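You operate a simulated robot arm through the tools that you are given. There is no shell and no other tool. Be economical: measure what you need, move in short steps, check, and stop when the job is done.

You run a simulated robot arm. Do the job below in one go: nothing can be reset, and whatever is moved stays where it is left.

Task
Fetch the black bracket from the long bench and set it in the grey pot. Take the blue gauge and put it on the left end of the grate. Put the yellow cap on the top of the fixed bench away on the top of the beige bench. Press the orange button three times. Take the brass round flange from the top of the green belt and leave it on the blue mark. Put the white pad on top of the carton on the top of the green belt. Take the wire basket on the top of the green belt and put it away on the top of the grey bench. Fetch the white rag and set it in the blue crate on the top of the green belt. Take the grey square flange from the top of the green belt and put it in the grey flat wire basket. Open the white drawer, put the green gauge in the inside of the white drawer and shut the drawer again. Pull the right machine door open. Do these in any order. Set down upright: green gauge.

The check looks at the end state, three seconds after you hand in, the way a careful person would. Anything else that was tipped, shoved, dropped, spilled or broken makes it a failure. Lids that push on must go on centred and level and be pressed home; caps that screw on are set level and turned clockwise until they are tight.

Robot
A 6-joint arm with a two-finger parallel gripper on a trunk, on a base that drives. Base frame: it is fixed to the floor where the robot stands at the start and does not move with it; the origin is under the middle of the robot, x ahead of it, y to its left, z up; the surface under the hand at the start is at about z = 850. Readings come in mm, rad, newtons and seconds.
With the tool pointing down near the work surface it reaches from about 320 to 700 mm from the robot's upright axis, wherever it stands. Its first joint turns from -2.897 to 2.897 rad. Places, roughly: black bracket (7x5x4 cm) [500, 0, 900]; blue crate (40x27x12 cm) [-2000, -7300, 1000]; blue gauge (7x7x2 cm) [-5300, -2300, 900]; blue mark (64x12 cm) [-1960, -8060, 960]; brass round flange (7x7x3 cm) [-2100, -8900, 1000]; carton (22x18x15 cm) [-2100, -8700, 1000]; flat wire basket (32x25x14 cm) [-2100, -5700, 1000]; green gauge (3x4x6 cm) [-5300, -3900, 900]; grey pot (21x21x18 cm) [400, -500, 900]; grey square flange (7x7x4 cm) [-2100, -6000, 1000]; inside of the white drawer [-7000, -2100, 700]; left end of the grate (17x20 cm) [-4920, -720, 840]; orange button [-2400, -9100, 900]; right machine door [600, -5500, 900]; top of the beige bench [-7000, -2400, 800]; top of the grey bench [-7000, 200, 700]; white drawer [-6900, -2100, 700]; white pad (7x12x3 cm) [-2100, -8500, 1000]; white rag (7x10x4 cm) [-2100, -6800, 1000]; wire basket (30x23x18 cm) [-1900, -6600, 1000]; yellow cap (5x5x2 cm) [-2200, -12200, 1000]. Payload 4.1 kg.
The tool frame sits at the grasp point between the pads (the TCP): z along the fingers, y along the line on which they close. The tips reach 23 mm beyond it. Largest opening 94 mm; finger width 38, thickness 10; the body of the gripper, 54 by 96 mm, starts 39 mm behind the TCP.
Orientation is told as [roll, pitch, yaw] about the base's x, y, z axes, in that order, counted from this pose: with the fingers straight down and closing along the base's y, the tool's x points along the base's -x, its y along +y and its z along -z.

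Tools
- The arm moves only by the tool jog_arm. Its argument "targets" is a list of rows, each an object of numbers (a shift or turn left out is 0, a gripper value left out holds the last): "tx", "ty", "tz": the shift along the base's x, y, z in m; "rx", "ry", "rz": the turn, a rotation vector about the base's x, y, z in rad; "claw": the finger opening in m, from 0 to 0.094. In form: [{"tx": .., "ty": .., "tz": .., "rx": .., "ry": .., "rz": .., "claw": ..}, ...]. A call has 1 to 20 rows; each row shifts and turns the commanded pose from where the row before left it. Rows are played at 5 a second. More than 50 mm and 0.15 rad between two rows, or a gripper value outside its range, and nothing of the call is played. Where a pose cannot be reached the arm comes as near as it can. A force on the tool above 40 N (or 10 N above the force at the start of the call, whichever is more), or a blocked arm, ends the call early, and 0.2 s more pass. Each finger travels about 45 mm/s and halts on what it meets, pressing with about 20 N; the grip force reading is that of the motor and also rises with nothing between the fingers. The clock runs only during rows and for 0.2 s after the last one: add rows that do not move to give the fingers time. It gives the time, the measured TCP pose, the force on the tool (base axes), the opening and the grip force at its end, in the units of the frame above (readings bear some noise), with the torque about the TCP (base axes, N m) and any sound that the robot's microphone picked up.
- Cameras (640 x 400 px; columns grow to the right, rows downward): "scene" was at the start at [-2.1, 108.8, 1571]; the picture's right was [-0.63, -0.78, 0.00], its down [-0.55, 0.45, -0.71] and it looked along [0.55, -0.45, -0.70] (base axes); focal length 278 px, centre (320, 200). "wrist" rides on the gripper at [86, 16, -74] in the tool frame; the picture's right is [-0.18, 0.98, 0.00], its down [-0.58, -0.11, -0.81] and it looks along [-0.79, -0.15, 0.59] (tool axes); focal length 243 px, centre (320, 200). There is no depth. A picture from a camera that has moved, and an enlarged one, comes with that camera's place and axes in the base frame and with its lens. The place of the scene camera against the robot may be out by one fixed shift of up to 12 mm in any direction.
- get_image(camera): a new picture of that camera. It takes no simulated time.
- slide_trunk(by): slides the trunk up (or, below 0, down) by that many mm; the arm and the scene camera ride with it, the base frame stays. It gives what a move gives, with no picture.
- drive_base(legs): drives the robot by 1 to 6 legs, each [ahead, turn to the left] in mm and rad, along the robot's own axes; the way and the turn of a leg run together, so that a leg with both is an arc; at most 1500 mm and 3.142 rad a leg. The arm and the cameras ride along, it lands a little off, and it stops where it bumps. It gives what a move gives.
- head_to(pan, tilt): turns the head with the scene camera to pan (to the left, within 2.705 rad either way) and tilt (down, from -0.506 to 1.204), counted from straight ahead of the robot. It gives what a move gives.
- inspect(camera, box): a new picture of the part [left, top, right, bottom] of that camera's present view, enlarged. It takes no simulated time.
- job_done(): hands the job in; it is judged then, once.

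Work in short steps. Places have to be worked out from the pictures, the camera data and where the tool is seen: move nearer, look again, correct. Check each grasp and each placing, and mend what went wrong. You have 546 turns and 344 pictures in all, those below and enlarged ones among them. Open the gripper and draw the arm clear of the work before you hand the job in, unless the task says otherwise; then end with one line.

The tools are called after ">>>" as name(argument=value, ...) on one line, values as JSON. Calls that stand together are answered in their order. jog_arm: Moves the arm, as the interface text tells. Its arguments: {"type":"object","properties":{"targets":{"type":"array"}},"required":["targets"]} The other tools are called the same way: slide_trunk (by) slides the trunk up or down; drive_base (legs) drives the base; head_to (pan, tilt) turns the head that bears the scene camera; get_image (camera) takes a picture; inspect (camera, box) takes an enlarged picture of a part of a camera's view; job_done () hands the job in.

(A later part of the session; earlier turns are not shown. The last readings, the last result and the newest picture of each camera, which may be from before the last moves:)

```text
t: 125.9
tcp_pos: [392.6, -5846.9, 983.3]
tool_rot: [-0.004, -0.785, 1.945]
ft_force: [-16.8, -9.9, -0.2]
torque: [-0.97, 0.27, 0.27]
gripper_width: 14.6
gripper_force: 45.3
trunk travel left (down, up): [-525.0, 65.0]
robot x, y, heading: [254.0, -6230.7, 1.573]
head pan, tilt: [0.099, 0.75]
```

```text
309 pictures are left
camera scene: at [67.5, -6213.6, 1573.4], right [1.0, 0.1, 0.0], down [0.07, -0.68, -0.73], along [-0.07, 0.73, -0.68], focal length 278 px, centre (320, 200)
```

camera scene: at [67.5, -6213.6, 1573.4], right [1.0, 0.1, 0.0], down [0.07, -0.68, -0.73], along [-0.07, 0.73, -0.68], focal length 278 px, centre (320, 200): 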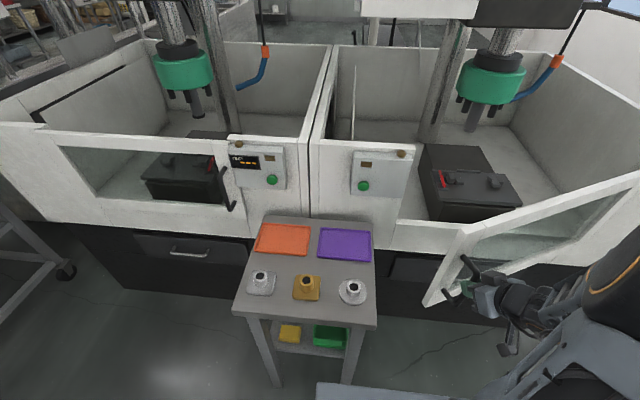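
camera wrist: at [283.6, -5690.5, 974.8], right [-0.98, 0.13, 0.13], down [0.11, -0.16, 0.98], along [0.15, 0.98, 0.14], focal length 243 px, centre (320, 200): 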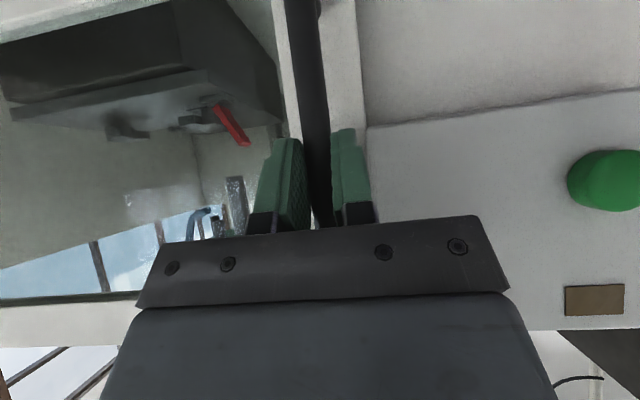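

Door about 28° open. I'll continue while the arm reaches.

>>> jog_arm(targets=[{"tx": 0.006, "ty": -0.0145, "rz": 0.03}, {"tx": 0.0095, "ty": -0.014, "rz": 0.03}, {"tx": 0.0098, "ty": -0.0138, "rz": 0.03}, {"tx": 0.0102, "ty": -0.0135, "rz": 0.03}, {}])

```text
t: 127.1
tcp_pos: [431.3, -5900.9, 983.5]
tool_rot: [-0.005, -0.787, 2.064]
ft_force: [1.7, 0.9, 4.1]
torque: [-0.53, 0.34, -0.15]
gripper_width: 14.7
gripper_force: 45.0
trunk travel left (down, up): [-525.0, 65.0]
robot x, y, heading: [249.5, -6229.5, 1.572]
head pan, tilt: [0.099, 0.75]
```

>>> jog_arm(targets=[{"tx": 0.0107, "ty": -0.0132, "rz": 0.03}, {"tx": 0.0111, "ty": -0.0129, "rz": 0.03}, {"tx": 0.0115, "ty": -0.0126, "rz": 0.03}, {"tx": 0.0118, "ty": -0.0122, "rz": 0.03}, {}])

>>> get_image(camera="scene")

```text
t: 128.3
tcp_pos: [476.3, -5952.9, 984.1]
tool_rot: [-0.001, -0.786, 2.181]
ft_force: [0.3, -0.7, -6.9]
torque: [-0.11, 0.02, -0.09]
gripper_width: 14.9
gripper_force: 45.1
trunk travel left (down, up): [-525.0, 65.0]
robot x, y, heading: [249.5, -6231.9, 1.568]
head pan, tilt: [0.099, 0.75]
```

```text
308 pictures are left
camera scene: at [70.1, -6212.0, 1573.5], right [1.0, 0.1, 0.0], down [0.07, -0.68, -0.73], along [-0.07, 0.73, -0.68], focal length 278 px, centre (320, 200)
```

scene: 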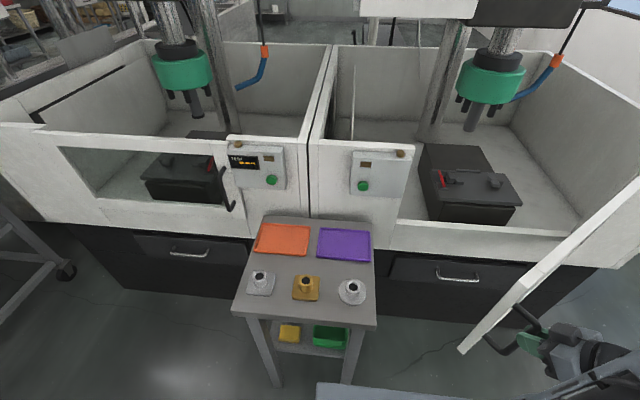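

Open about 45°, moving smoothly. I'll continue, now without turning the tool further.

>>> jog_arm(targets=[{"tx": 0.0122, "ty": -0.0118, "rz": 0.015}, {"tx": 0.0125, "ty": -0.0115, "rz": 0.015}, {"tx": 0.0129, "ty": -0.0111, "rz": 0.015}, {"tx": 0.0132, "ty": -0.0107, "rz": 0.015}, {"tx": 0.0135, "ty": -0.0103, "rz": 0.015}, {}])

```text
t: 129.7
tcp_pos: [538.2, -6007.3, 983.8]
tool_rot: [-0.003, -0.785, 2.256]
ft_force: [-5.5, -6.9, -3.3]
torque: [-0.77, -0.33, 0.04]
gripper_width: 15.0
gripper_force: 44.8
trunk travel left (down, up): [-525.0, 65.0]
robot x, y, heading: [248.5, -6230.2, 1.567]
head pan, tilt: [0.099, 0.75]
```

>>> jog_arm(targets=[{"tx": 0.0136, "ty": -0.0099, "rz": 0.015}, {"tx": 0.0139, "ty": -0.0095, "rz": 0.015}, {"tx": 0.0142, "ty": -0.009, "rz": 0.015}, {"tx": 0.0146, "ty": -0.0086, "rz": 0.015}, {"tx": 0.0149, "ty": -0.0082, "rz": 0.015}, {"tx": 0.0152, "ty": -0.0077, "rz": 0.015}, {}])

>>> get_image(camera="scene")

```text
t: 131.1
tcp_pos: [620.3, -6063.8, 984.6]
tool_rot: [0.006, -0.786, 2.345]
ft_force: [-5.6, -12.1, 1.2]
torque: [1.14, -0.07, 0.16]
gripper_width: 14.9
gripper_force: 44.7
trunk travel left (down, up): [-525.0, 65.0]
robot x, y, heading: [251.6, -6230.4, 1.569]
head pan, tilt: [0.099, 0.75]
stopped in row 7: the force on the tool passed its limit at 40 N (the readings are from after the stop); the commanded pose is now the measured one
```

```text
307 pictures are left
camera scene: at [68.3, -6213.8, 1573.8], right [1.0, 0.1, 0.0], down [0.07, -0.68, -0.73], along [-0.07, 0.73, -0.68], focal length 278 px, centre (320, 200)
```

scene: 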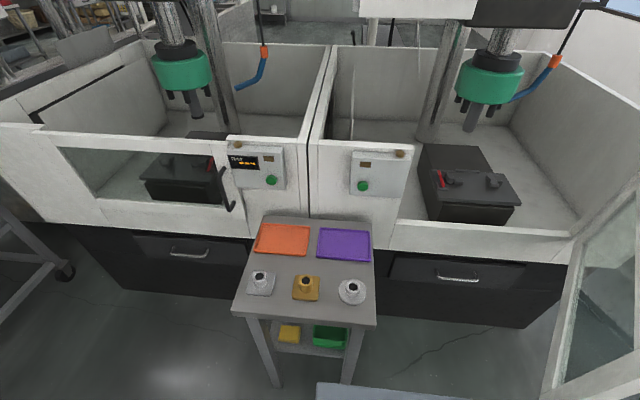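

About 65° open. I'll relieve the -y force and continue a bit further, with smaller steps.

>>> jog_arm(targets=[{"ty": -0.003}, {"tx": 0.0105, "ty": -0.006}, {"tx": 0.0105, "ty": -0.0057}, {"tx": 0.0107, "ty": -0.0054}, {"tx": 0.0108, "ty": -0.0051}, {"tx": 0.0109, "ty": -0.0048}, {"tx": 0.011, "ty": -0.0045}, {}])

```text
t: 132.9
tcp_pos: [685.5, -6095.9, 982.8]
tool_rot: [0.002, -0.783, 2.346]
ft_force: [2.6, 6.3, 10.6]
torque: [0.82, -0.43, -0.05]
gripper_width: 14.9
gripper_force: 45.1
trunk travel left (down, up): [-525.0, 65.0]
robot x, y, heading: [251.7, -6230.4, 1.568]
head pan, tilt: [0.099, 0.75]
```

The fit gives a hinge at (929,-5515), radius 630, with the door about 62° open. I'll keep going on that arc.

>>> jog_arm(targets=[{"tx": 0.0148, "ty": -0.0058}, {"tx": 0.0149, "ty": -0.0055}, {"tx": 0.015, "ty": -0.0051}, {"tx": 0.0152, "ty": -0.0047}, {"tx": 0.0153, "ty": -0.0043}, {"tx": 0.0154, "ty": -0.0039}, {"tx": 0.0155, "ty": -0.0035}, {}])

```text
t: 134.7
tcp_pos: [794.7, -6130.0, 983.4]
tool_rot: [0.005, -0.785, 2.347]
ft_force: [-2.9, -8.6, -3.1]
torque: [0.8, -0.66, 0.12]
gripper_width: 14.9
gripper_force: 45.1
trunk travel left (down, up): [-525.0, 65.0]
robot x, y, heading: [247.8, -6228.6, 1.568]
head pan, tilt: [0.099, 0.75]
```

>>> jog_arm(targets=[{"tx": 0.0156, "ty": -0.0035}, {"tx": 0.0157, "ty": -0.0029}, {"tx": 0.0158, "ty": -0.0025}, {"tx": 0.0158, "ty": -0.0021}, {"tx": 0.0159, "ty": -0.0017}, {"tx": 0.0159, "ty": -0.0013}, {"tx": 0.016, "ty": -0.0009}, {}])

>>> head_to(pan=-0.7, tilt=0.6)

>>> get_image(camera="scene")

```text
t: 136.5
tcp_pos: [810.1, -6133.7, 984.1]
tool_rot: [0.005, -0.786, 2.343]
ft_force: [-2.5, -6.4, -15.3]
torque: [0.23, -1.32, 0.09]
gripper_width: 15.0
gripper_force: 45.1
out of reach, approached as far as the arm can: row 2, 3, 4, 5, 6, 7
trunk travel left (down, up): [-525.0, 65.0]
robot x, y, heading: [251.9, -6230.2, 1.567]
head pan, tilt: [0.099, 0.75]
```

```text
t: 137.7
tcp_pos: [811.2, -6132.9, 983.6]
tool_rot: [0.006, -0.785, 2.344]
ft_force: [-1.4, -7.6, -17.4]
torque: [0.32, -1.29, 0.07]
gripper_width: 14.9
gripper_force: 44.9
trunk travel left (down, up): [-525.0, 65.0]
robot x, y, heading: [250.2, -6229.7, 1.568]
head pan, tilt: [-0.7, 0.6]
```

```text
306 pictures are left
camera scene: at [136.2, -6228.1, 1586.5], right [0.76, -0.65, 0.0], down [-0.37, -0.43, -0.82], along [0.53, 0.63, -0.57], focal length 278 px, centre (320, 200)
```

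scene: 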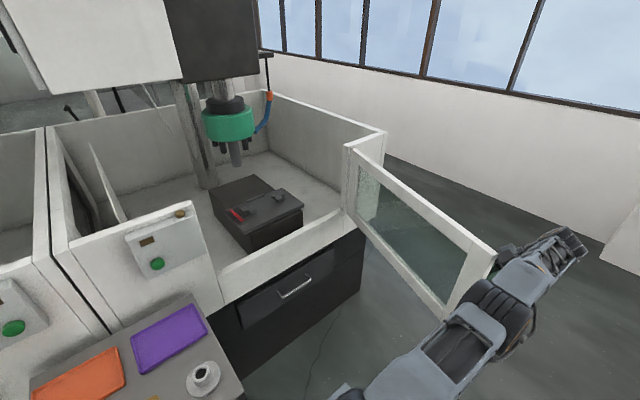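

The door is about 73° open and the arm is at its reach limit. I'll let go, lift straight up off the bar, and then nudge the door wider from the inside.

>>> jog_arm(targets=[{"claw": 0.09}, {"claw": 0.09}, {"claw": 0.09}, {"tz": 0.02}, {"tz": 0.03}, {"tz": 0.03}, {"tz": 0.03}, {"tz": 0.03}, {"tz": 0.03}, {"tz": 0.03}, {}])

>>> get_image(camera="scene")

```text
t: 140.1
tcp_pos: [750.5, -6116.1, 1150.1]
tool_rot: [0.002, -0.782, 2.347]
ft_force: [-0.7, 0.6, 0.0]
torque: [-0.02, 0.02, 0.0]
gripper_width: 90.0
gripper_force: 0.2
out of reach, approached as far as the arm can: row 5, 6, 7, 8, 9, 10
trunk travel left (down, up): [-525.0, 65.0]
robot x, y, heading: [250.9, -6230.1, 1.568]
head pan, tilt: [-0.7, 0.6]
```

```text
305 pictures are left
camera scene: at [134.9, -6227.2, 1586.4], right [0.76, -0.65, 0.0], down [-0.37, -0.43, -0.83], along [0.53, 0.63, -0.56], focal length 278 px, centre (320, 200)
```

scene: 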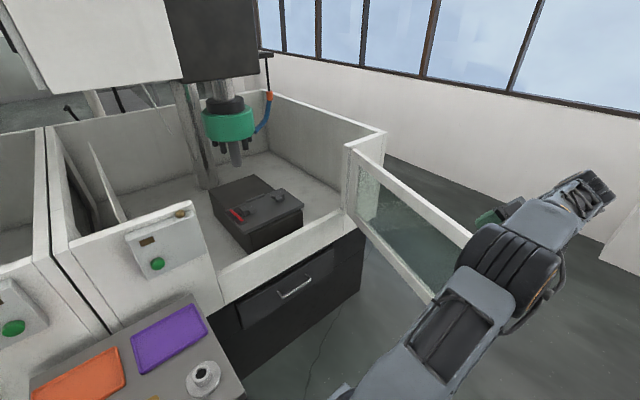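

The door stayed put. I'll rise, move back to the inner side and straighten the tool.

>>> jog_arm(targets=[{"tz": 0.03, "tx": -0.03}, {"tz": 0.03, "tx": -0.03}, {"tx": -0.04}, {"tx": -0.04}, {"tx": -0.04, "rx": -0.0937, "ry": -0.0913}, {"tx": -0.03, "ty": 0.01, "rx": -0.0937, "ry": -0.0913}, {"ty": 0.02, "rx": -0.0937, "ry": -0.0913}, {"ty": 0.02, "rx": -0.0937, "ry": -0.0913}, {"ty": 0.02, "rx": -0.0937, "ry": -0.0913}, {"rx": -0.0937, "ry": -0.0913}, {"claw": 0.0}, {"claw": 0.0}, {"claw": 0.0}, {"claw": 0.0}, {}])

>>> get_image(camera="scene")

```text
t: 143.3
tcp_pos: [538.4, -6046.1, 1211.9]
tool_rot: [0.005, 0.001, 2.344]
ft_force: [0.4, -0.3, -0.5]
torque: [0.01, 0.02, -0.02]
gripper_width: 0.1
gripper_force: 18.1
trunk travel left (down, up): [-525.0, 65.0]
robot x, y, heading: [246.2, -6232.3, 1.568]
head pan, tilt: [-0.7, 0.6]
```

```text
304 pictures are left
camera scene: at [134.8, -6227.2, 1586.4], right [0.76, -0.65, 0.0], down [-0.36, -0.43, -0.83], along [0.53, 0.63, -0.56], focal length 278 px, centre (320, 200)
```

scene: 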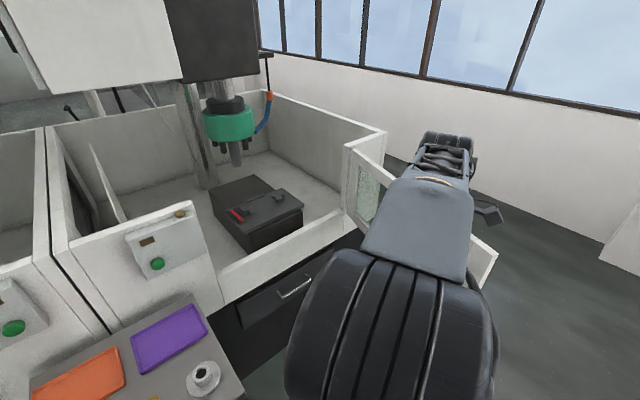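

I'll lower the closed fingers beside the door's inner face and push it outward, +x.

>>> jog_arm(targets=[{"tz": -0.04, "ty": -0.02, "tx": 0.03}, {"tz": -0.04, "ty": -0.014, "tx": 0.03}, {"tz": -0.027, "tx": 0.03}, {"tx": 0.03}, {"tx": 0.02}, {"tx": 0.02}, {"tx": 0.015}, {"tx": 0.015}, {"tx": 0.015}, {"tx": 0.015}, {"tx": 0.015}, {"tx": 0.015}, {"tx": 0.015}, {"tx": 0.015}, {"tx": 0.015}, {}])

>>> get_image(camera="scene")

```text
refused: row 1 steps farther than a row can; nothing moved
```

```text
303 pictures are left
camera scene: at [134.8, -6227.2, 1586.4], right [0.76, -0.65, 0.0], down [-0.36, -0.43, -0.83], along [0.53, 0.63, -0.56], focal length 278 px, centre (320, 200)
```

scene: 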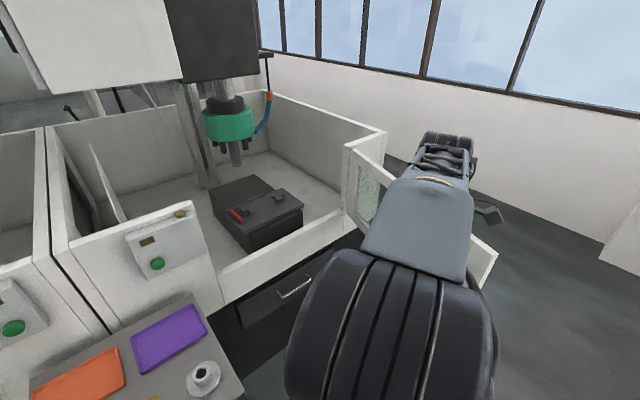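

Too large a step; I'll split it.

>>> jog_arm(targets=[{"tz": -0.036, "ty": -0.01, "tx": 0.03}, {"tz": -0.036, "ty": -0.01, "tx": 0.03}, {"tz": -0.035, "ty": -0.014, "tx": 0.03}, {"tx": 0.03}, {"tx": 0.02}, {"tx": 0.02}, {"tx": 0.015}, {"tx": 0.015}, {"tx": 0.015}, {"tx": 0.015}, {"tx": 0.015}, {"tx": 0.015}, {"tx": 0.015}, {"tx": 0.015}, {"tx": 0.015}, {}])

>>> get_image(camera="scene")

```text
t: 146.7
tcp_pos: [834.1, -6082.2, 1104.6]
tool_rot: [0.007, 0.0, 2.342]
ft_force: [-0.7, -0.2, -0.2]
torque: [0.03, 0.01, -0.01]
gripper_width: 0.0
gripper_force: 20.2
trunk travel left (down, up): [-525.0, 65.0]
robot x, y, heading: [249.9, -6230.2, 1.57]
head pan, tilt: [-0.7, 0.6]
```

```text
302 pictures are left
camera scene: at [135.0, -6227.2, 1586.4], right [0.76, -0.65, 0.0], down [-0.37, -0.43, -0.83], along [0.53, 0.63, -0.56], focal length 278 px, centre (320, 200)
```

scene: 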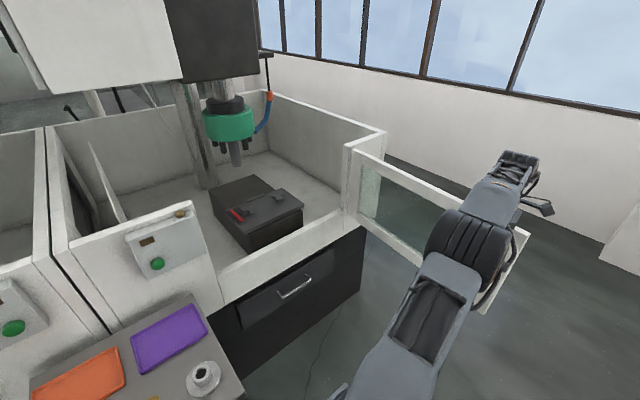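

The door now stands nearly square open. I'll retract to the compact pose and look toward the belt.

>>> jog_arm(targets=[{"tx": -0.04, "tz": 0.02}, {"tx": -0.04, "tz": 0.025}, {"tx": -0.04, "tz": 0.03, "rz": -0.1}, {"tx": -0.04, "tz": 0.03, "rz": -0.1}, {"tx": -0.045, "ty": 0.01, "rz": -0.1}, {"tx": -0.045, "ty": 0.02, "rz": -0.1}, {"tx": -0.045, "ty": 0.02, "rz": -0.1}, {"tx": -0.045, "ty": 0.02, "rz": -0.1}, {"tx": -0.045, "ty": 0.02, "rz": -0.1}, {"tx": -0.045, "ty": 0.02, "rz": -0.072}, {"tx": -0.045, "ty": 0.02}, {"tx": -0.045, "ty": 0.02}, {"tx": -0.045, "ty": 0.025}, {"tx": -0.019, "ty": 0.025, "claw": 0.09}, {}])

>>> head_to(pan=1.4, tilt=0.35)

>>> get_image(camera="scene")

>>> head_to(pan=2.3, tilt=0.35)

>>> get_image(camera="scene")

```text
refused: row 13 steps farther than a row can; nothing moved
```

```text
t: 148.7
tcp_pos: [834.4, -6081.6, 1103.8]
tool_rot: [0.005, 0.001, 2.344]
ft_force: [-0.5, -0.1, 0.1]
torque: [0.02, 0.0, 0.01]
gripper_width: 0.1
gripper_force: 20.3
trunk travel left (down, up): [-525.0, 65.0]
robot x, y, heading: [252.8, -6231.4, 1.57]
head pan, tilt: [1.4, 0.351]
```

```text
301 pictures are left
camera scene: at [-13.9, -6278.6, 1609.2], right [0.17, 0.98, 0.0], down [0.34, -0.06, -0.94], along [-0.92, 0.16, -0.34], focal length 278 px, centre (320, 200)
```

scene: 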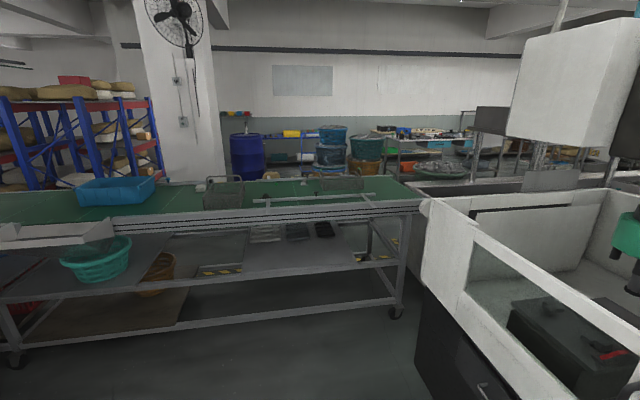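

```text
t: 149.9
tcp_pos: [833.8, -6082.1, 1103.0]
tool_rot: [0.006, 0.001, 2.344]
ft_force: [0.7, 0.2, 0.3]
torque: [0.01, 0.01, 0.04]
gripper_width: 0.0
gripper_force: 20.0
trunk travel left (down, up): [-525.0, 65.0]
robot x, y, heading: [250.2, -6233.3, 1.566]
head pan, tilt: [2.3, 0.351]
```

```text
300 pictures are left
camera scene: at [8.2, -6356.5, 1609.2], right [-0.66, 0.75, 0.0], down [0.26, 0.23, -0.94], along [-0.7, -0.62, -0.34], focal length 278 px, centre (320, 200)
```

scene: 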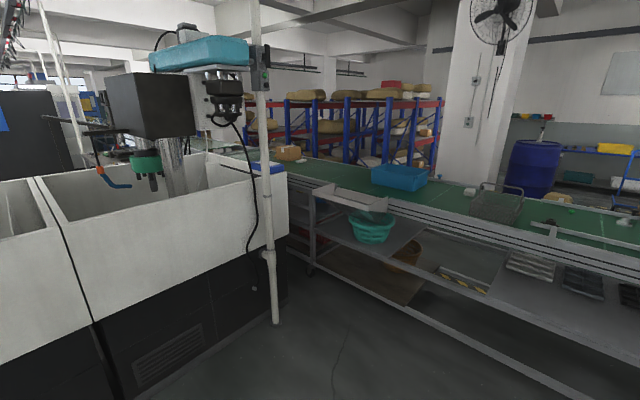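

Belt spans x≈-1650 to -2330, with its end at y≈-5465. I'll retract the arm first, then drive near it.

>>> jog_arm(targets=[{"tx": -0.04, "tz": 0.02}, {"tx": -0.04, "tz": 0.025}, {"tx": -0.04, "tz": 0.03, "rz": -0.1}, {"tx": -0.04, "tz": 0.025, "rz": -0.1}, {"tx": -0.045, "ty": 0.01, "rz": -0.1}, {"tx": -0.045, "ty": 0.02, "rz": -0.1}, {"tx": -0.045, "ty": 0.02, "rz": -0.1}, {"tx": -0.045, "ty": 0.02, "rz": -0.1}, {"tx": -0.045, "ty": 0.02, "rz": -0.1}, {"tx": -0.045, "ty": 0.02, "rz": -0.072}, {"tx": -0.045, "ty": 0.02}, {"tx": -0.045, "ty": 0.02}, {"tx": -0.04, "ty": 0.025}, {"tx": -0.019, "ty": 0.025, "claw": 0.09}, {}])

>>> drive_base(legs=[[-250, 0], [0, 1.571], [1350, 0]])

>>> head_to(pan=-0.3, tilt=0.6)

>>> get_image(camera="scene")

>>> head_to(pan=0.7, tilt=0.5)

>>> get_image(camera="scene")

```text
t: 153.1
tcp_pos: [256.0, -5880.8, 1206.2]
tool_rot: [0.005, 0.0, 1.571]
ft_force: [0.7, -0.3, -0.7]
torque: [0.0, 0.0, 0.0]
gripper_width: 50.7
gripper_force: 0.0
trunk travel left (down, up): [-525.0, 65.0]
robot x, y, heading: [248.0, -6226.1, 1.567]
head pan, tilt: [2.3, 0.351]
```

```text
t: 165.0
tcp_pos: [-1440.3, -6466.8, 1205.5]
tool_rot: [0.006, 0.0, 3.14]
ft_force: [0.1, -0.1, -0.8]
torque: [-0.02, 0.03, -0.01]
gripper_width: 90.0
gripper_force: 0.1
trunk travel left (down, up): [-525.0, 65.0]
robot x, y, heading: [-1093.7, -6473.8, 3.135]
head pan, tilt: [2.3, 0.351]
```

```text
t: 167.4
tcp_pos: [-1439.6, -6466.9, 1206.6]
tool_rot: [0.005, 0.001, 3.141]
ft_force: [-0.6, 0.2, 0.5]
torque: [-0.01, -0.02, -0.04]
gripper_width: 90.0
gripper_force: 0.1
trunk travel left (down, up): [-525.0, 65.0]
robot x, y, heading: [-1093.5, -6478.8, 3.137]
head pan, tilt: [-0.3, 0.6]
```

```text
299 pictures are left
camera scene: at [-1122.7, -6620.7, 1586.4], right [0.3, 0.95, 0.0], down [0.54, -0.17, -0.83], along [-0.79, 0.25, -0.56], focal length 278 px, centre (320, 200)
```

scene: 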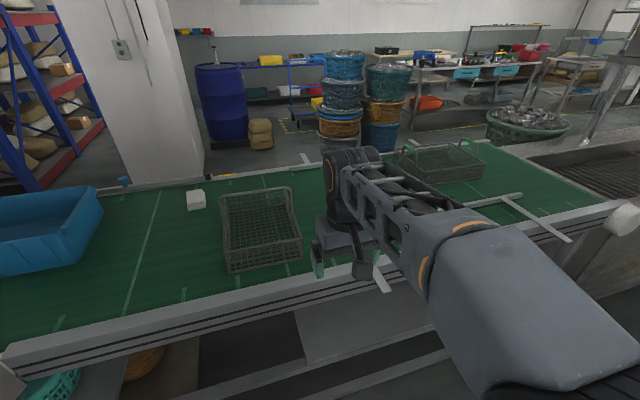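

```text
t: 168.6
tcp_pos: [-1439.5, -6466.9, 1207.1]
tool_rot: [0.005, 0.0, 3.141]
ft_force: [-0.6, -0.5, -0.1]
torque: [0.0, 0.01, -0.01]
gripper_width: 89.8
gripper_force: 0.0
trunk travel left (down, up): [-525.0, 65.0]
robot x, y, heading: [-1088.6, -6475.9, 3.138]
head pan, tilt: [0.7, 0.499]
```

```text
298 pictures are left
camera scene: at [-1108.3, -6705.4, 1595.5], right [-0.64, 0.77, 0.0], down [0.37, 0.31, -0.88], along [-0.68, -0.56, -0.48], focal length 278 px, centre (320, 200)
```

scene: 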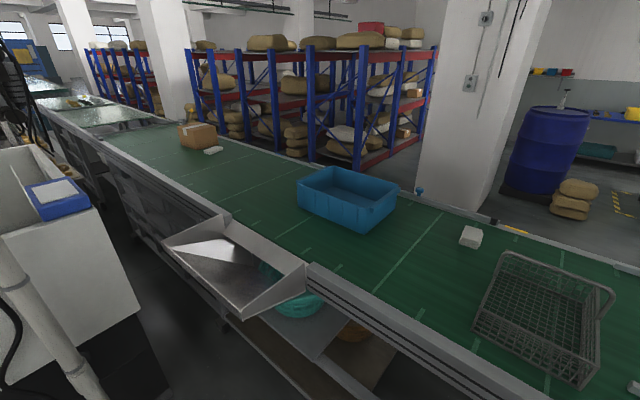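

Rag is at about (-2147,-6813), wire basket around (-1845,-6570), crate about (-2023,-7314). I'll look toward the belt's end to see whether there is a passage to the far side.

>>> head_to(pan=-0.95, tilt=0.4)

>>> get_image(camera="scene")

```text
t: 170.3
tcp_pos: [-1439.4, -6466.6, 1206.2]
tool_rot: [0.005, -0.001, 3.138]
ft_force: [0.1, 0.4, 0.1]
torque: [-0.03, -0.01, -0.01]
gripper_width: 89.9
gripper_force: 0.0
trunk travel left (down, up): [-525.0, 65.0]
robot x, y, heading: [-1094.4, -6475.7, 3.137]
head pan, tilt: [-0.949, 0.4]
```

```text
297 pictures are left
camera scene: at [-1092.0, -6571.7, 1604.6], right [0.82, 0.58, 0.0], down [0.23, -0.32, -0.92], along [-0.53, 0.75, -0.39], focal length 278 px, centre (320, 200)
```

scene: 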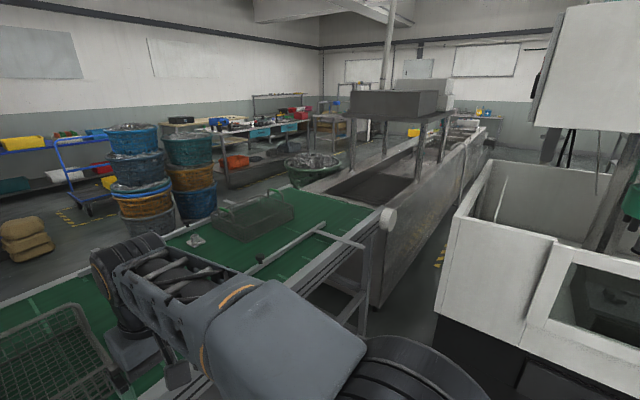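

There's no way through at the belt's end, so the wire basket, which lies near this side, must be taken from here. I'll drive closer and look at it.

>>> drive_base(legs=[[170, 0]])

>>> head_to(pan=0.0, tilt=0.85)

>>> get_image(camera="scene")

>>> get_image(camera="wrist")

```text
t: 171.8
tcp_pos: [-1612.4, -6465.9, 1205.4]
tool_rot: [0.005, 0.001, 3.141]
ft_force: [0.2, 0.4, 0.4]
torque: [0.0, -0.03, -0.01]
gripper_width: 90.1
gripper_force: 0.2
trunk travel left (down, up): [-525.0, 65.0]
robot x, y, heading: [-1266.4, -6473.8, 3.14]
head pan, tilt: [-0.949, 0.4]
```

```text
t: 173.0
tcp_pos: [-1612.3, -6465.3, 1205.9]
tool_rot: [0.004, -0.001, 3.141]
ft_force: [-0.5, 1.0, 0.8]
torque: [-0.01, 0.01, -0.02]
gripper_width: 89.7
gripper_force: 0.1
trunk travel left (down, up): [-525.0, 65.0]
robot x, y, heading: [-1263.6, -6473.5, 3.136]
head pan, tilt: [0.0, 0.85]
```

```text
296 pictures are left
camera scene: at [-1288.6, -6645.9, 1565.6], right [0.01, 1.0, 0.0], down [0.75, 0.0, -0.66], along [-0.66, 0.0, -0.75], focal length 278 px, centre (320, 200)
```

scene: 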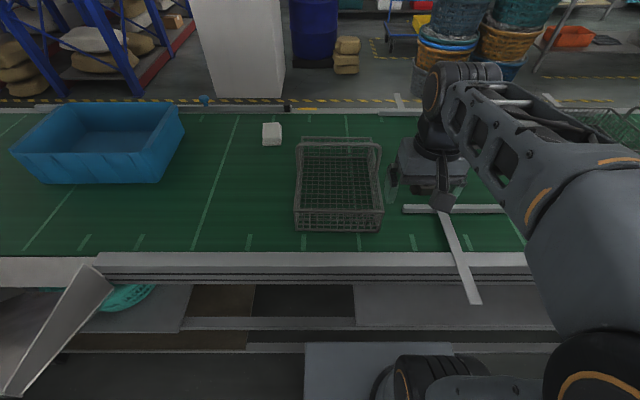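

```text
295 pictures are left
camera wrist: at [-1525.5, -6481.6, 1280.3], right [-0.18, -0.98, 0.01], down [-0.58, 0.11, 0.81], along [-0.79, 0.15, -0.59], focal length 243 px, centre (320, 200)
```

wrist: 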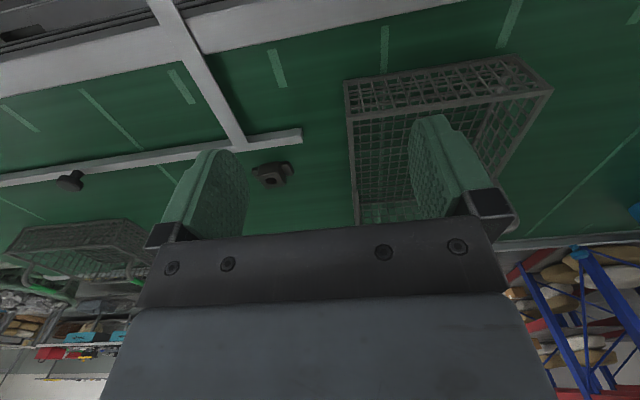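

>>> inspect(camera="scene", box=[250, 110, 410, 250])

>>> inspect(camera="wrist", box=[320, 40, 580, 240])

```text
2.86 times, centred on (330, 180) of scene
camera zoom: at [-1288.6, -6645.9, 1565.6], right [0.01, 1.0, 0.0], down [0.75, 0.0, -0.66], along [-0.66, 0.0, -0.75], focal length 795 px, centre (291, 257)
```

zoom: 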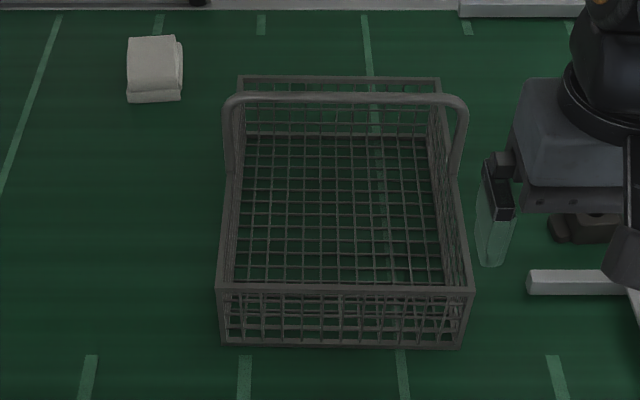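

```text
2.00 times, centred on (450, 140) of wrist
camera zoom: at [-1525.5, -6481.6, 1280.3], right [-0.18, -0.98, 0.01], down [-0.58, 0.11, 0.81], along [-0.79, 0.15, -0.59], focal length 485 px, centre (60, 320)
```

zoom: 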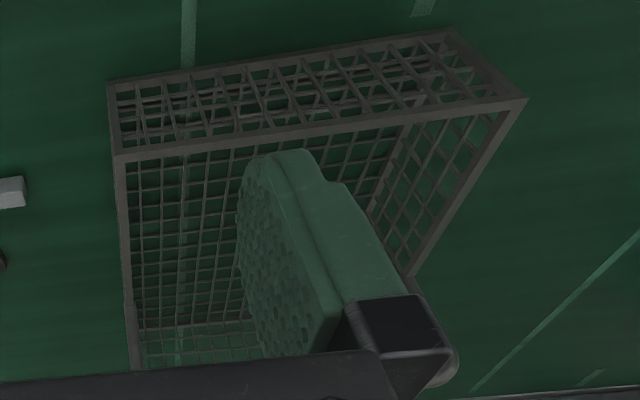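

The basket has a fixed arch handle across its middle, with the top bar along y at about (-1868,-6596,1125). I'll go above it with the fingers turned to close along x.

>>> jog_arm(targets=[{"tx": -0.0233, "ty": -0.0119, "rz": 0.1428}, {"tx": -0.0233, "ty": -0.0119, "rz": 0.1428}, {"tx": -0.0233, "ty": -0.0119, "rz": 0.1428}, {"tx": -0.0233, "ty": -0.0119, "rz": 0.1428}, {"tx": -0.0233, "ty": -0.0119, "rz": 0.1428}, {"tx": -0.0233, "ty": -0.0119, "rz": 0.1428}, {"tx": -0.0233, "ty": -0.0119, "rz": 0.1428}, {"tx": -0.0233, "ty": -0.0119, "rz": 0.1428}, {"tx": -0.0233, "ty": -0.0119, "rz": 0.1428}, {"tx": -0.0233, "ty": -0.0119, "rz": 0.1428}, {"tx": -0.0233, "ty": -0.0119, "rz": 0.1428}, {}, {}])

>>> get_image(camera="wrist")

>>> get_image(camera="scene")

```text
t: 175.8
tcp_pos: [-1868.5, -6597.3, 1207.4]
tool_rot: [0.004, 0.0, -1.568]
ft_force: [0.7, 0.1, -0.2]
torque: [-0.01, 0.01, 0.0]
gripper_width: 90.1
gripper_force: 0.0
trunk travel left (down, up): [-525.0, 65.0]
robot x, y, heading: [-1263.8, -6473.1, 3.132]
head pan, tilt: [0.0, 0.85]
```

```text
292 pictures are left
camera wrist: at [-1852.3, -6510.6, 1281.9], right [0.98, -0.18, 0.01], down [-0.11, -0.58, 0.81], along [-0.14, -0.79, -0.59], focal length 243 px, centre (320, 200)
```

wrist: 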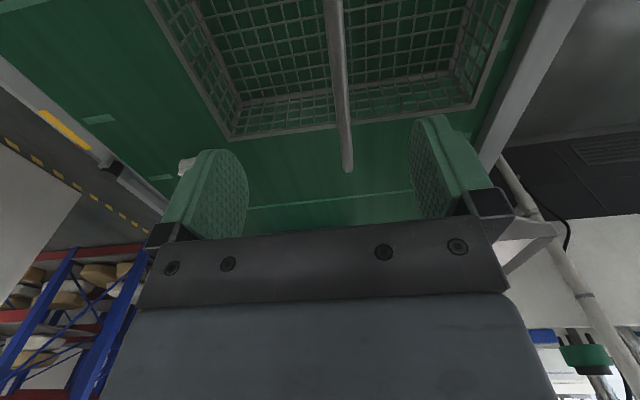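

```text
291 pictures are left
camera scene: at [-1288.5, -6645.9, 1565.5], right [0.0, 1.0, 0.0], down [0.75, 0.0, -0.66], along [-0.66, 0.0, -0.75], focal length 278 px, centre (320, 200)
```

scene: 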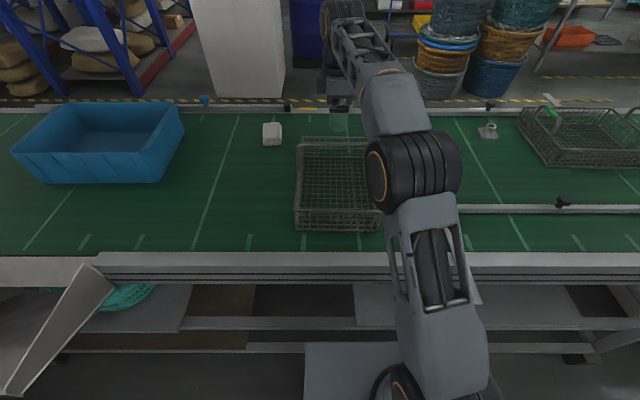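

The bar lies at x≈-1856. I'll shift 12 mm, descend to z≈1120 and grip.

>>> jog_arm(targets=[{"tx": 0.012, "tz": -0.03}, {"tz": -0.03}, {"tz": -0.026}, {}, {"claw": 0.004}, {"claw": 0.004}, {"claw": 0.004}, {"claw": 0.004}, {"claw": 0.004}, {"claw": 0.004}])

>>> get_image(camera="wrist")

```text
t: 178.0
tcp_pos: [-1855.5, -6596.6, 1120.2]
tool_rot: [0.005, 0.0, -1.573]
ft_force: [0.7, 1.1, -0.2]
torque: [0.01, 0.02, -0.45]
gripper_width: 10.7
gripper_force: 20.1
trunk travel left (down, up): [-525.0, 65.0]
robot x, y, heading: [-1265.7, -6473.3, 3.14]
head pan, tilt: [0.0, 0.85]
```

```text
290 pictures are left
camera wrist: at [-1839.9, -6510.2, 1194.2], right [0.98, -0.19, 0.01], down [-0.11, -0.58, 0.81], along [-0.15, -0.79, -0.59], focal length 243 px, centre (320, 200)
```

wrist: 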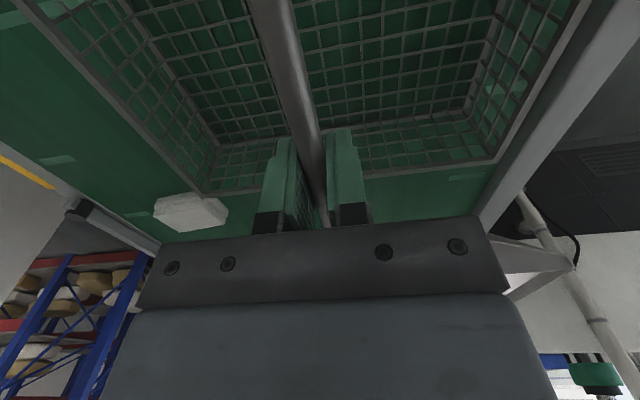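

Handle gripped (10.7 mm). I'll lift it and check it hangs level.

>>> jog_arm(targets=[{"tz": 0.01}, {"tz": 0.03}, {"tz": 0.04}, {"tz": 0.04}, {"tz": 0.04}, {}])

>>> get_image(camera="scene")

```text
t: 179.4
tcp_pos: [-1855.3, -6595.2, 1277.3]
tool_rot: [0.01, 0.002, -1.572]
ft_force: [0.7, 0.0, -3.8]
torque: [-0.05, 0.03, 0.0]
gripper_width: 10.6
gripper_force: 19.7
out of reach, approached as far as the arm can: row 5
trunk travel left (down, up): [-525.0, 65.0]
robot x, y, heading: [-1264.7, -6473.7, 3.135]
head pan, tilt: [0.0, 0.85]
```

```text
289 pictures are left
camera scene: at [-1289.3, -6646.2, 1565.5], right [0.0, 1.0, 0.0], down [0.75, 0.0, -0.66], along [-0.66, 0.0, -0.75], focal length 278 px, centre (320, 200)
```

scene: 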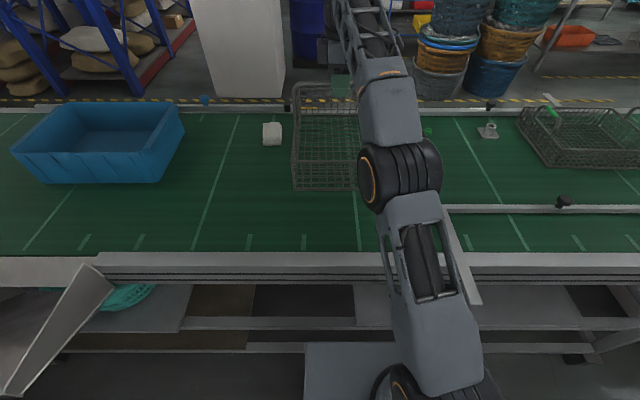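

The basket hangs level. I'll pull it in, back away from the belt and start the drive round, keeping clear of the open door.

>>> jog_arm(targets=[{"tx": 0.03, "ty": 0.03, "tz": 0.0}, {"tx": 0.03, "ty": 0.03}, {"tx": 0.025, "ty": 0.03}, {"tx": 0.02, "ty": 0.032}, {}])

>>> drive_base(legs=[[-550, 0], [0, 1.571], [350, 0], [0, 1.571]])

>>> head_to(pan=0.15, tilt=0.3)

>>> get_image(camera="scene")

```text
t: 180.6
tcp_pos: [-1747.6, -6473.6, 1275.5]
tool_rot: [0.003, 0.0, -1.571]
ft_force: [-0.4, 0.1, -3.8]
torque: [-0.07, -0.02, 0.0]
gripper_width: 10.8
gripper_force: 19.8
trunk travel left (down, up): [-525.0, 65.0]
robot x, y, heading: [-1264.8, -6474.4, 3.139]
head pan, tilt: [0.0, 0.85]
```

```text
t: 193.4
tcp_pos: [-225.0, -6822.2, 1275.7]
tool_rot: [0.006, -0.001, 1.595]
ft_force: [-0.4, 0.0, -4.1]
torque: [0.06, 0.0, 0.03]
gripper_width: 10.6
gripper_force: 19.7
trunk travel left (down, up): [-525.0, 65.0]
robot x, y, heading: [-708.3, -6831.6, 0.018]
head pan, tilt: [0.0, 0.85]
```

```text
t: 194.3
tcp_pos: [-226.6, -6821.8, 1274.4]
tool_rot: [0.006, 0.001, 1.595]
ft_force: [0.1, 0.0, -4.2]
torque: [0.0, 0.01, -0.01]
gripper_width: 10.4
gripper_force: 19.9
trunk travel left (down, up): [-525.0, 65.0]
robot x, y, heading: [-710.8, -6831.8, 0.018]
head pan, tilt: [0.15, 0.3]
```

```text
288 pictures are left
camera scene: at [-685.0, -6657.9, 1613.8], right [0.17, -0.99, 0.0], down [-0.29, -0.05, -0.95], along [0.94, 0.16, -0.3], focal length 278 px, centre (320, 200)
```

scene: 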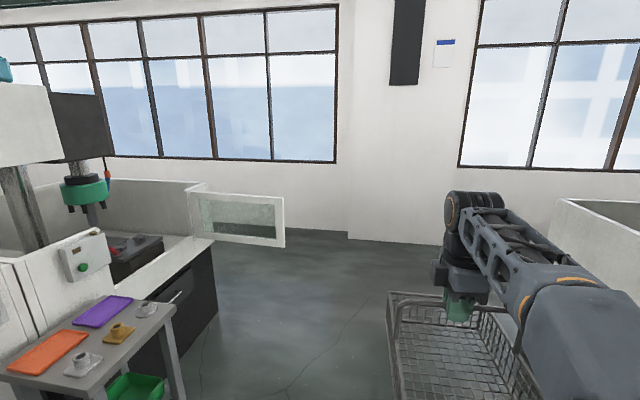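

Clear ahead. I'll drive to the window corridor and north past the machines.

>>> drive_base(legs=[[1500, -0.018], [1000, 0], [0, 1.571], [1500, 0], [1500, 0]])

>>> head_to(pan=0.6, tilt=0.3)

>>> get_image(camera="scene")

```text
t: 224.3
tcp_pos: [1551.1, -3288.0, 1274.6]
tool_rot: [0.007, -0.001, -3.082]
ft_force: [0.0, -0.4, -4.0]
torque: [-0.04, 0.04, 0.0]
gripper_width: 10.7
gripper_force: 20.2
trunk travel left (down, up): [-525.0, 65.0]
robot x, y, heading: [1578.1, -3769.7, 1.627]
head pan, tilt: [0.15, 0.3]
```

```text
t: 225.2
tcp_pos: [1552.2, -3287.9, 1274.1]
tool_rot: [0.007, 0.001, -3.08]
ft_force: [-0.3, 0.4, -4.3]
torque: [-0.02, 0.02, 0.02]
gripper_width: 10.6
gripper_force: 19.8
trunk travel left (down, up): [-525.0, 65.0]
robot x, y, heading: [1580.6, -3770.0, 1.632]
head pan, tilt: [0.6, 0.3]
```

```text
287 pictures are left
camera scene: at [1355.5, -3770.6, 1613.9], right [0.79, 0.61, 0.0], down [0.18, -0.23, -0.96], along [-0.58, 0.76, -0.3], focal length 278 px, centre (320, 200)
```

scene: 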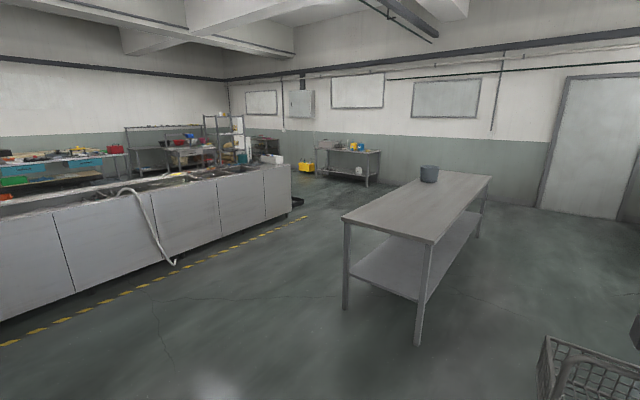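

The way is open. On to the aisle west of the long bench, then north.

>>> drive_base(legs=[[800, 0], [0, 1.51], [1500, 0], [750, 0], [0, -1.571], [1500, 0]])

>>> head_to(pan=0.4, tilt=0.35)

>>> get_image(camera="scene")

```text
t: 254.7
tcp_pos: [-693.7, -984.9, 1275.1]
tool_rot: [0.007, 0.0, 3.137]
ft_force: [-0.1, 0.2, -3.4]
torque: [0.03, 0.06, -0.02]
gripper_width: 10.7
gripper_force: 20.1
trunk travel left (down, up): [-525.0, 65.0]
robot x, y, heading: [-697.1, -1465.9, 1.559]
head pan, tilt: [0.6, 0.3]
```

```text
t: 255.4
tcp_pos: [-694.3, -983.3, 1275.2]
tool_rot: [0.007, 0.0, 3.138]
ft_force: [-0.3, 0.3, -4.0]
torque: [0.02, 0.02, 0.03]
gripper_width: 10.6
gripper_force: 19.8
trunk travel left (down, up): [-525.0, 65.0]
robot x, y, heading: [-697.0, -1466.6, 1.559]
head pan, tilt: [0.4, 0.351]
```

```text
286 pictures are left
camera scene: at [-903.6, -1445.6, 1609.2], right [0.92, 0.38, 0.0], down [0.13, -0.32, -0.94], along [-0.36, 0.87, -0.34], focal length 278 px, centre (320, 200)
```

scene: 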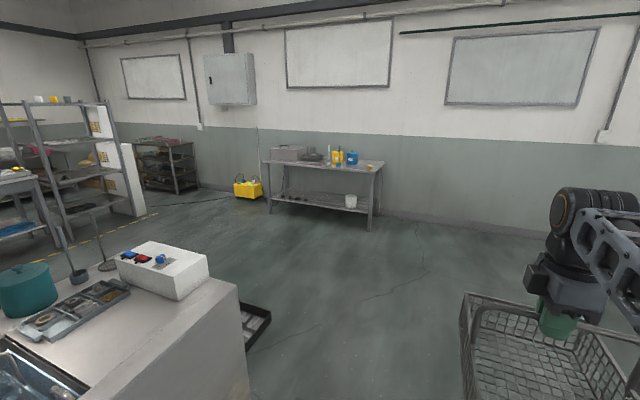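

The wall bench stands at y≥1850 and the floor tray ends by y≈100–200, so I'll travel west along y≈850.

>>> drive_base(legs=[[1500, 0], [800, 0], [0, 1.583], [1500, 0], [1200, 0]])

>>> head_to(pan=0.2, tilt=0.35)

>>> get_image(camera="scene")

>>> head_to(pan=1.1, tilt=0.35)

>>> get_image(camera="scene")

```text
t: 283.4
tcp_pos: [-3926.0, 657.8, 1275.6]
tool_rot: [0.006, 0.001, -1.487]
ft_force: [0.2, -0.7, -4.4]
torque: [0.02, -0.01, 0.0]
gripper_width: 10.8
gripper_force: 20.2
trunk travel left (down, up): [-525.0, 65.0]
robot x, y, heading: [-3448.0, 694.7, -3.058]
head pan, tilt: [0.4, 0.351]
```

```text
t: 284.1
tcp_pos: [-3926.4, 656.5, 1275.0]
tool_rot: [0.007, 0.001, -1.488]
ft_force: [-0.4, -0.3, -4.1]
torque: [-0.02, -0.02, 0.0]
gripper_width: 10.7
gripper_force: 20.3
trunk travel left (down, up): [-525.0, 65.0]
robot x, y, heading: [-3442.0, 699.6, -3.064]
head pan, tilt: [0.201, 0.351]
```

```text
285 pictures are left
camera scene: at [-3466.5, 504.5, 1609.2], right [-0.28, 0.96, 0.0], down [0.33, 0.1, -0.94], along [-0.9, -0.26, -0.34], focal length 278 px, centre (320, 200)
```

scene: 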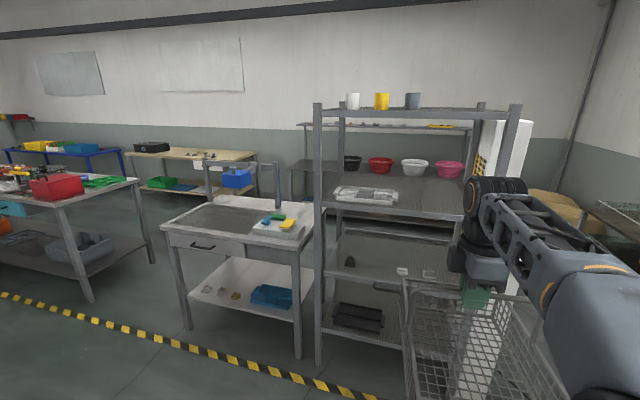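

```text
t: 285.4
tcp_pos: [-3926.8, 657.0, 1274.8]
tool_rot: [0.007, -0.001, -1.486]
ft_force: [-0.5, -0.3, -4.3]
torque: [-0.02, -0.03, 0.0]
gripper_width: 10.4
gripper_force: 20.4
trunk travel left (down, up): [-525.0, 65.0]
robot x, y, heading: [-3444.8, 695.0, -3.066]
head pan, tilt: [1.1, 0.351]
```

```text
284 pictures are left
camera scene: at [-3412.7, 444.3, 1609.2], right [-0.92, 0.38, 0.0], down [0.13, 0.32, -0.94], along [-0.36, -0.87, -0.34], focal length 278 px, centre (320, 200)
```

scene: 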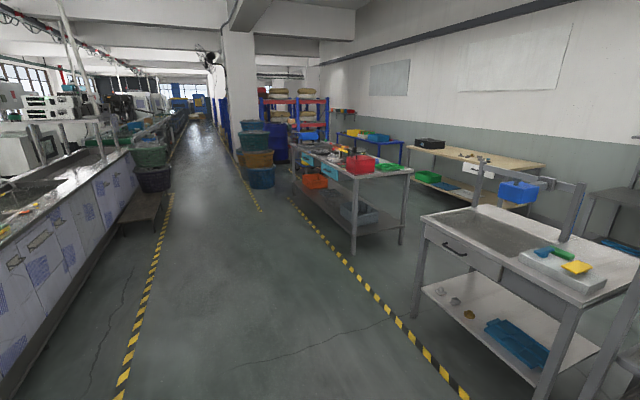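

The gap at y≈-1400, between the drawer/grate table and the gauge table, gives access to the wall benches. I'll drive there and look.

>>> drive_base(legs=[[0, 1.495], [1500, 0], [600, 0], [0, -1.571], [800, 0]])

>>> head_to(pan=-0.3, tilt=0.35)

>>> get_image(camera="scene")

>>> head_to(pan=0.4, tilt=0.35)

>>> get_image(camera="scene")

```text
t: 307.1
tcp_pos: [-4761.4, -1372.5, 1274.3]
tool_rot: [0.008, 0.001, -1.598]
ft_force: [0.3, -0.1, -3.1]
torque: [-0.04, 0.03, 0.0]
gripper_width: 10.7
gripper_force: 19.8
trunk travel left (down, up): [-525.0, 65.0]
robot x, y, heading: [-4279.9, -1384.0, 3.111]
head pan, tilt: [1.1, 0.351]
```

```text
t: 308.7
tcp_pos: [-4761.1, -1372.7, 1274.5]
tool_rot: [0.006, 0.0, -1.597]
ft_force: [-0.6, 0.2, -4.2]
torque: [-0.03, 0.01, -0.03]
gripper_width: 10.6
gripper_force: 20.4
trunk travel left (down, up): [-525.0, 65.0]
robot x, y, heading: [-4278.8, -1388.7, 3.111]
head pan, tilt: [-0.3, 0.351]
```

```text
283 pictures are left
camera scene: at [-4316.7, -1529.9, 1609.2], right [0.33, 0.95, 0.0], down [0.33, -0.11, -0.94], along [-0.89, 0.31, -0.34], focal length 278 px, centre (320, 200)
```

scene: 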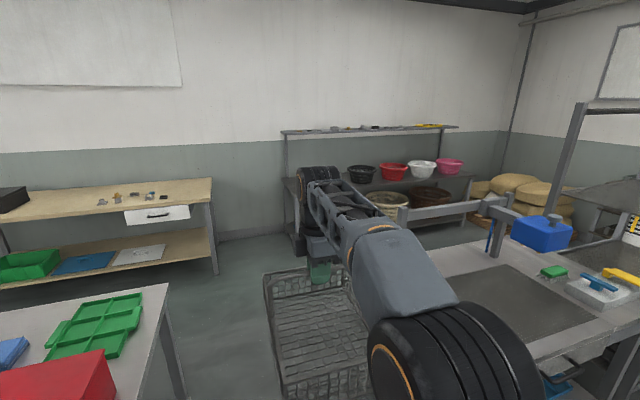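

```text
t: 309.7
tcp_pos: [-4761.6, -1372.0, 1274.5]
tool_rot: [0.006, -0.001, -1.599]
ft_force: [1.0, -0.1, -4.0]
torque: [0.0, 0.02, 0.01]
gripper_width: 10.5
gripper_force: 20.7
trunk travel left (down, up): [-525.0, 65.0]
robot x, y, heading: [-4272.6, -1385.8, 3.108]
head pan, tilt: [0.4, 0.351]
```

```text
282 pictures are left
camera scene: at [-4315.6, -1593.6, 1609.2], right [-0.36, 0.93, 0.0], down [0.32, 0.12, -0.94], along [-0.88, -0.34, -0.34], focal length 278 px, centre (320, 200)
```

scene: 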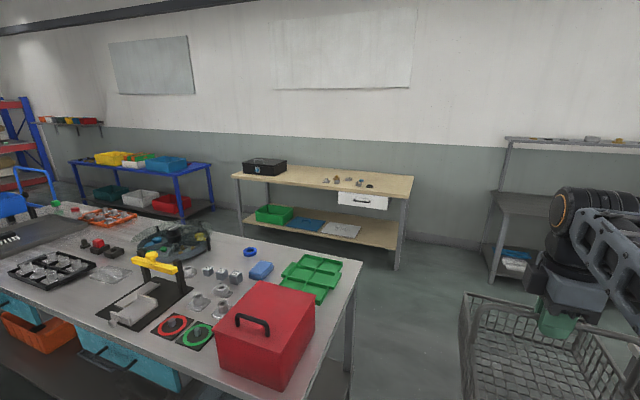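

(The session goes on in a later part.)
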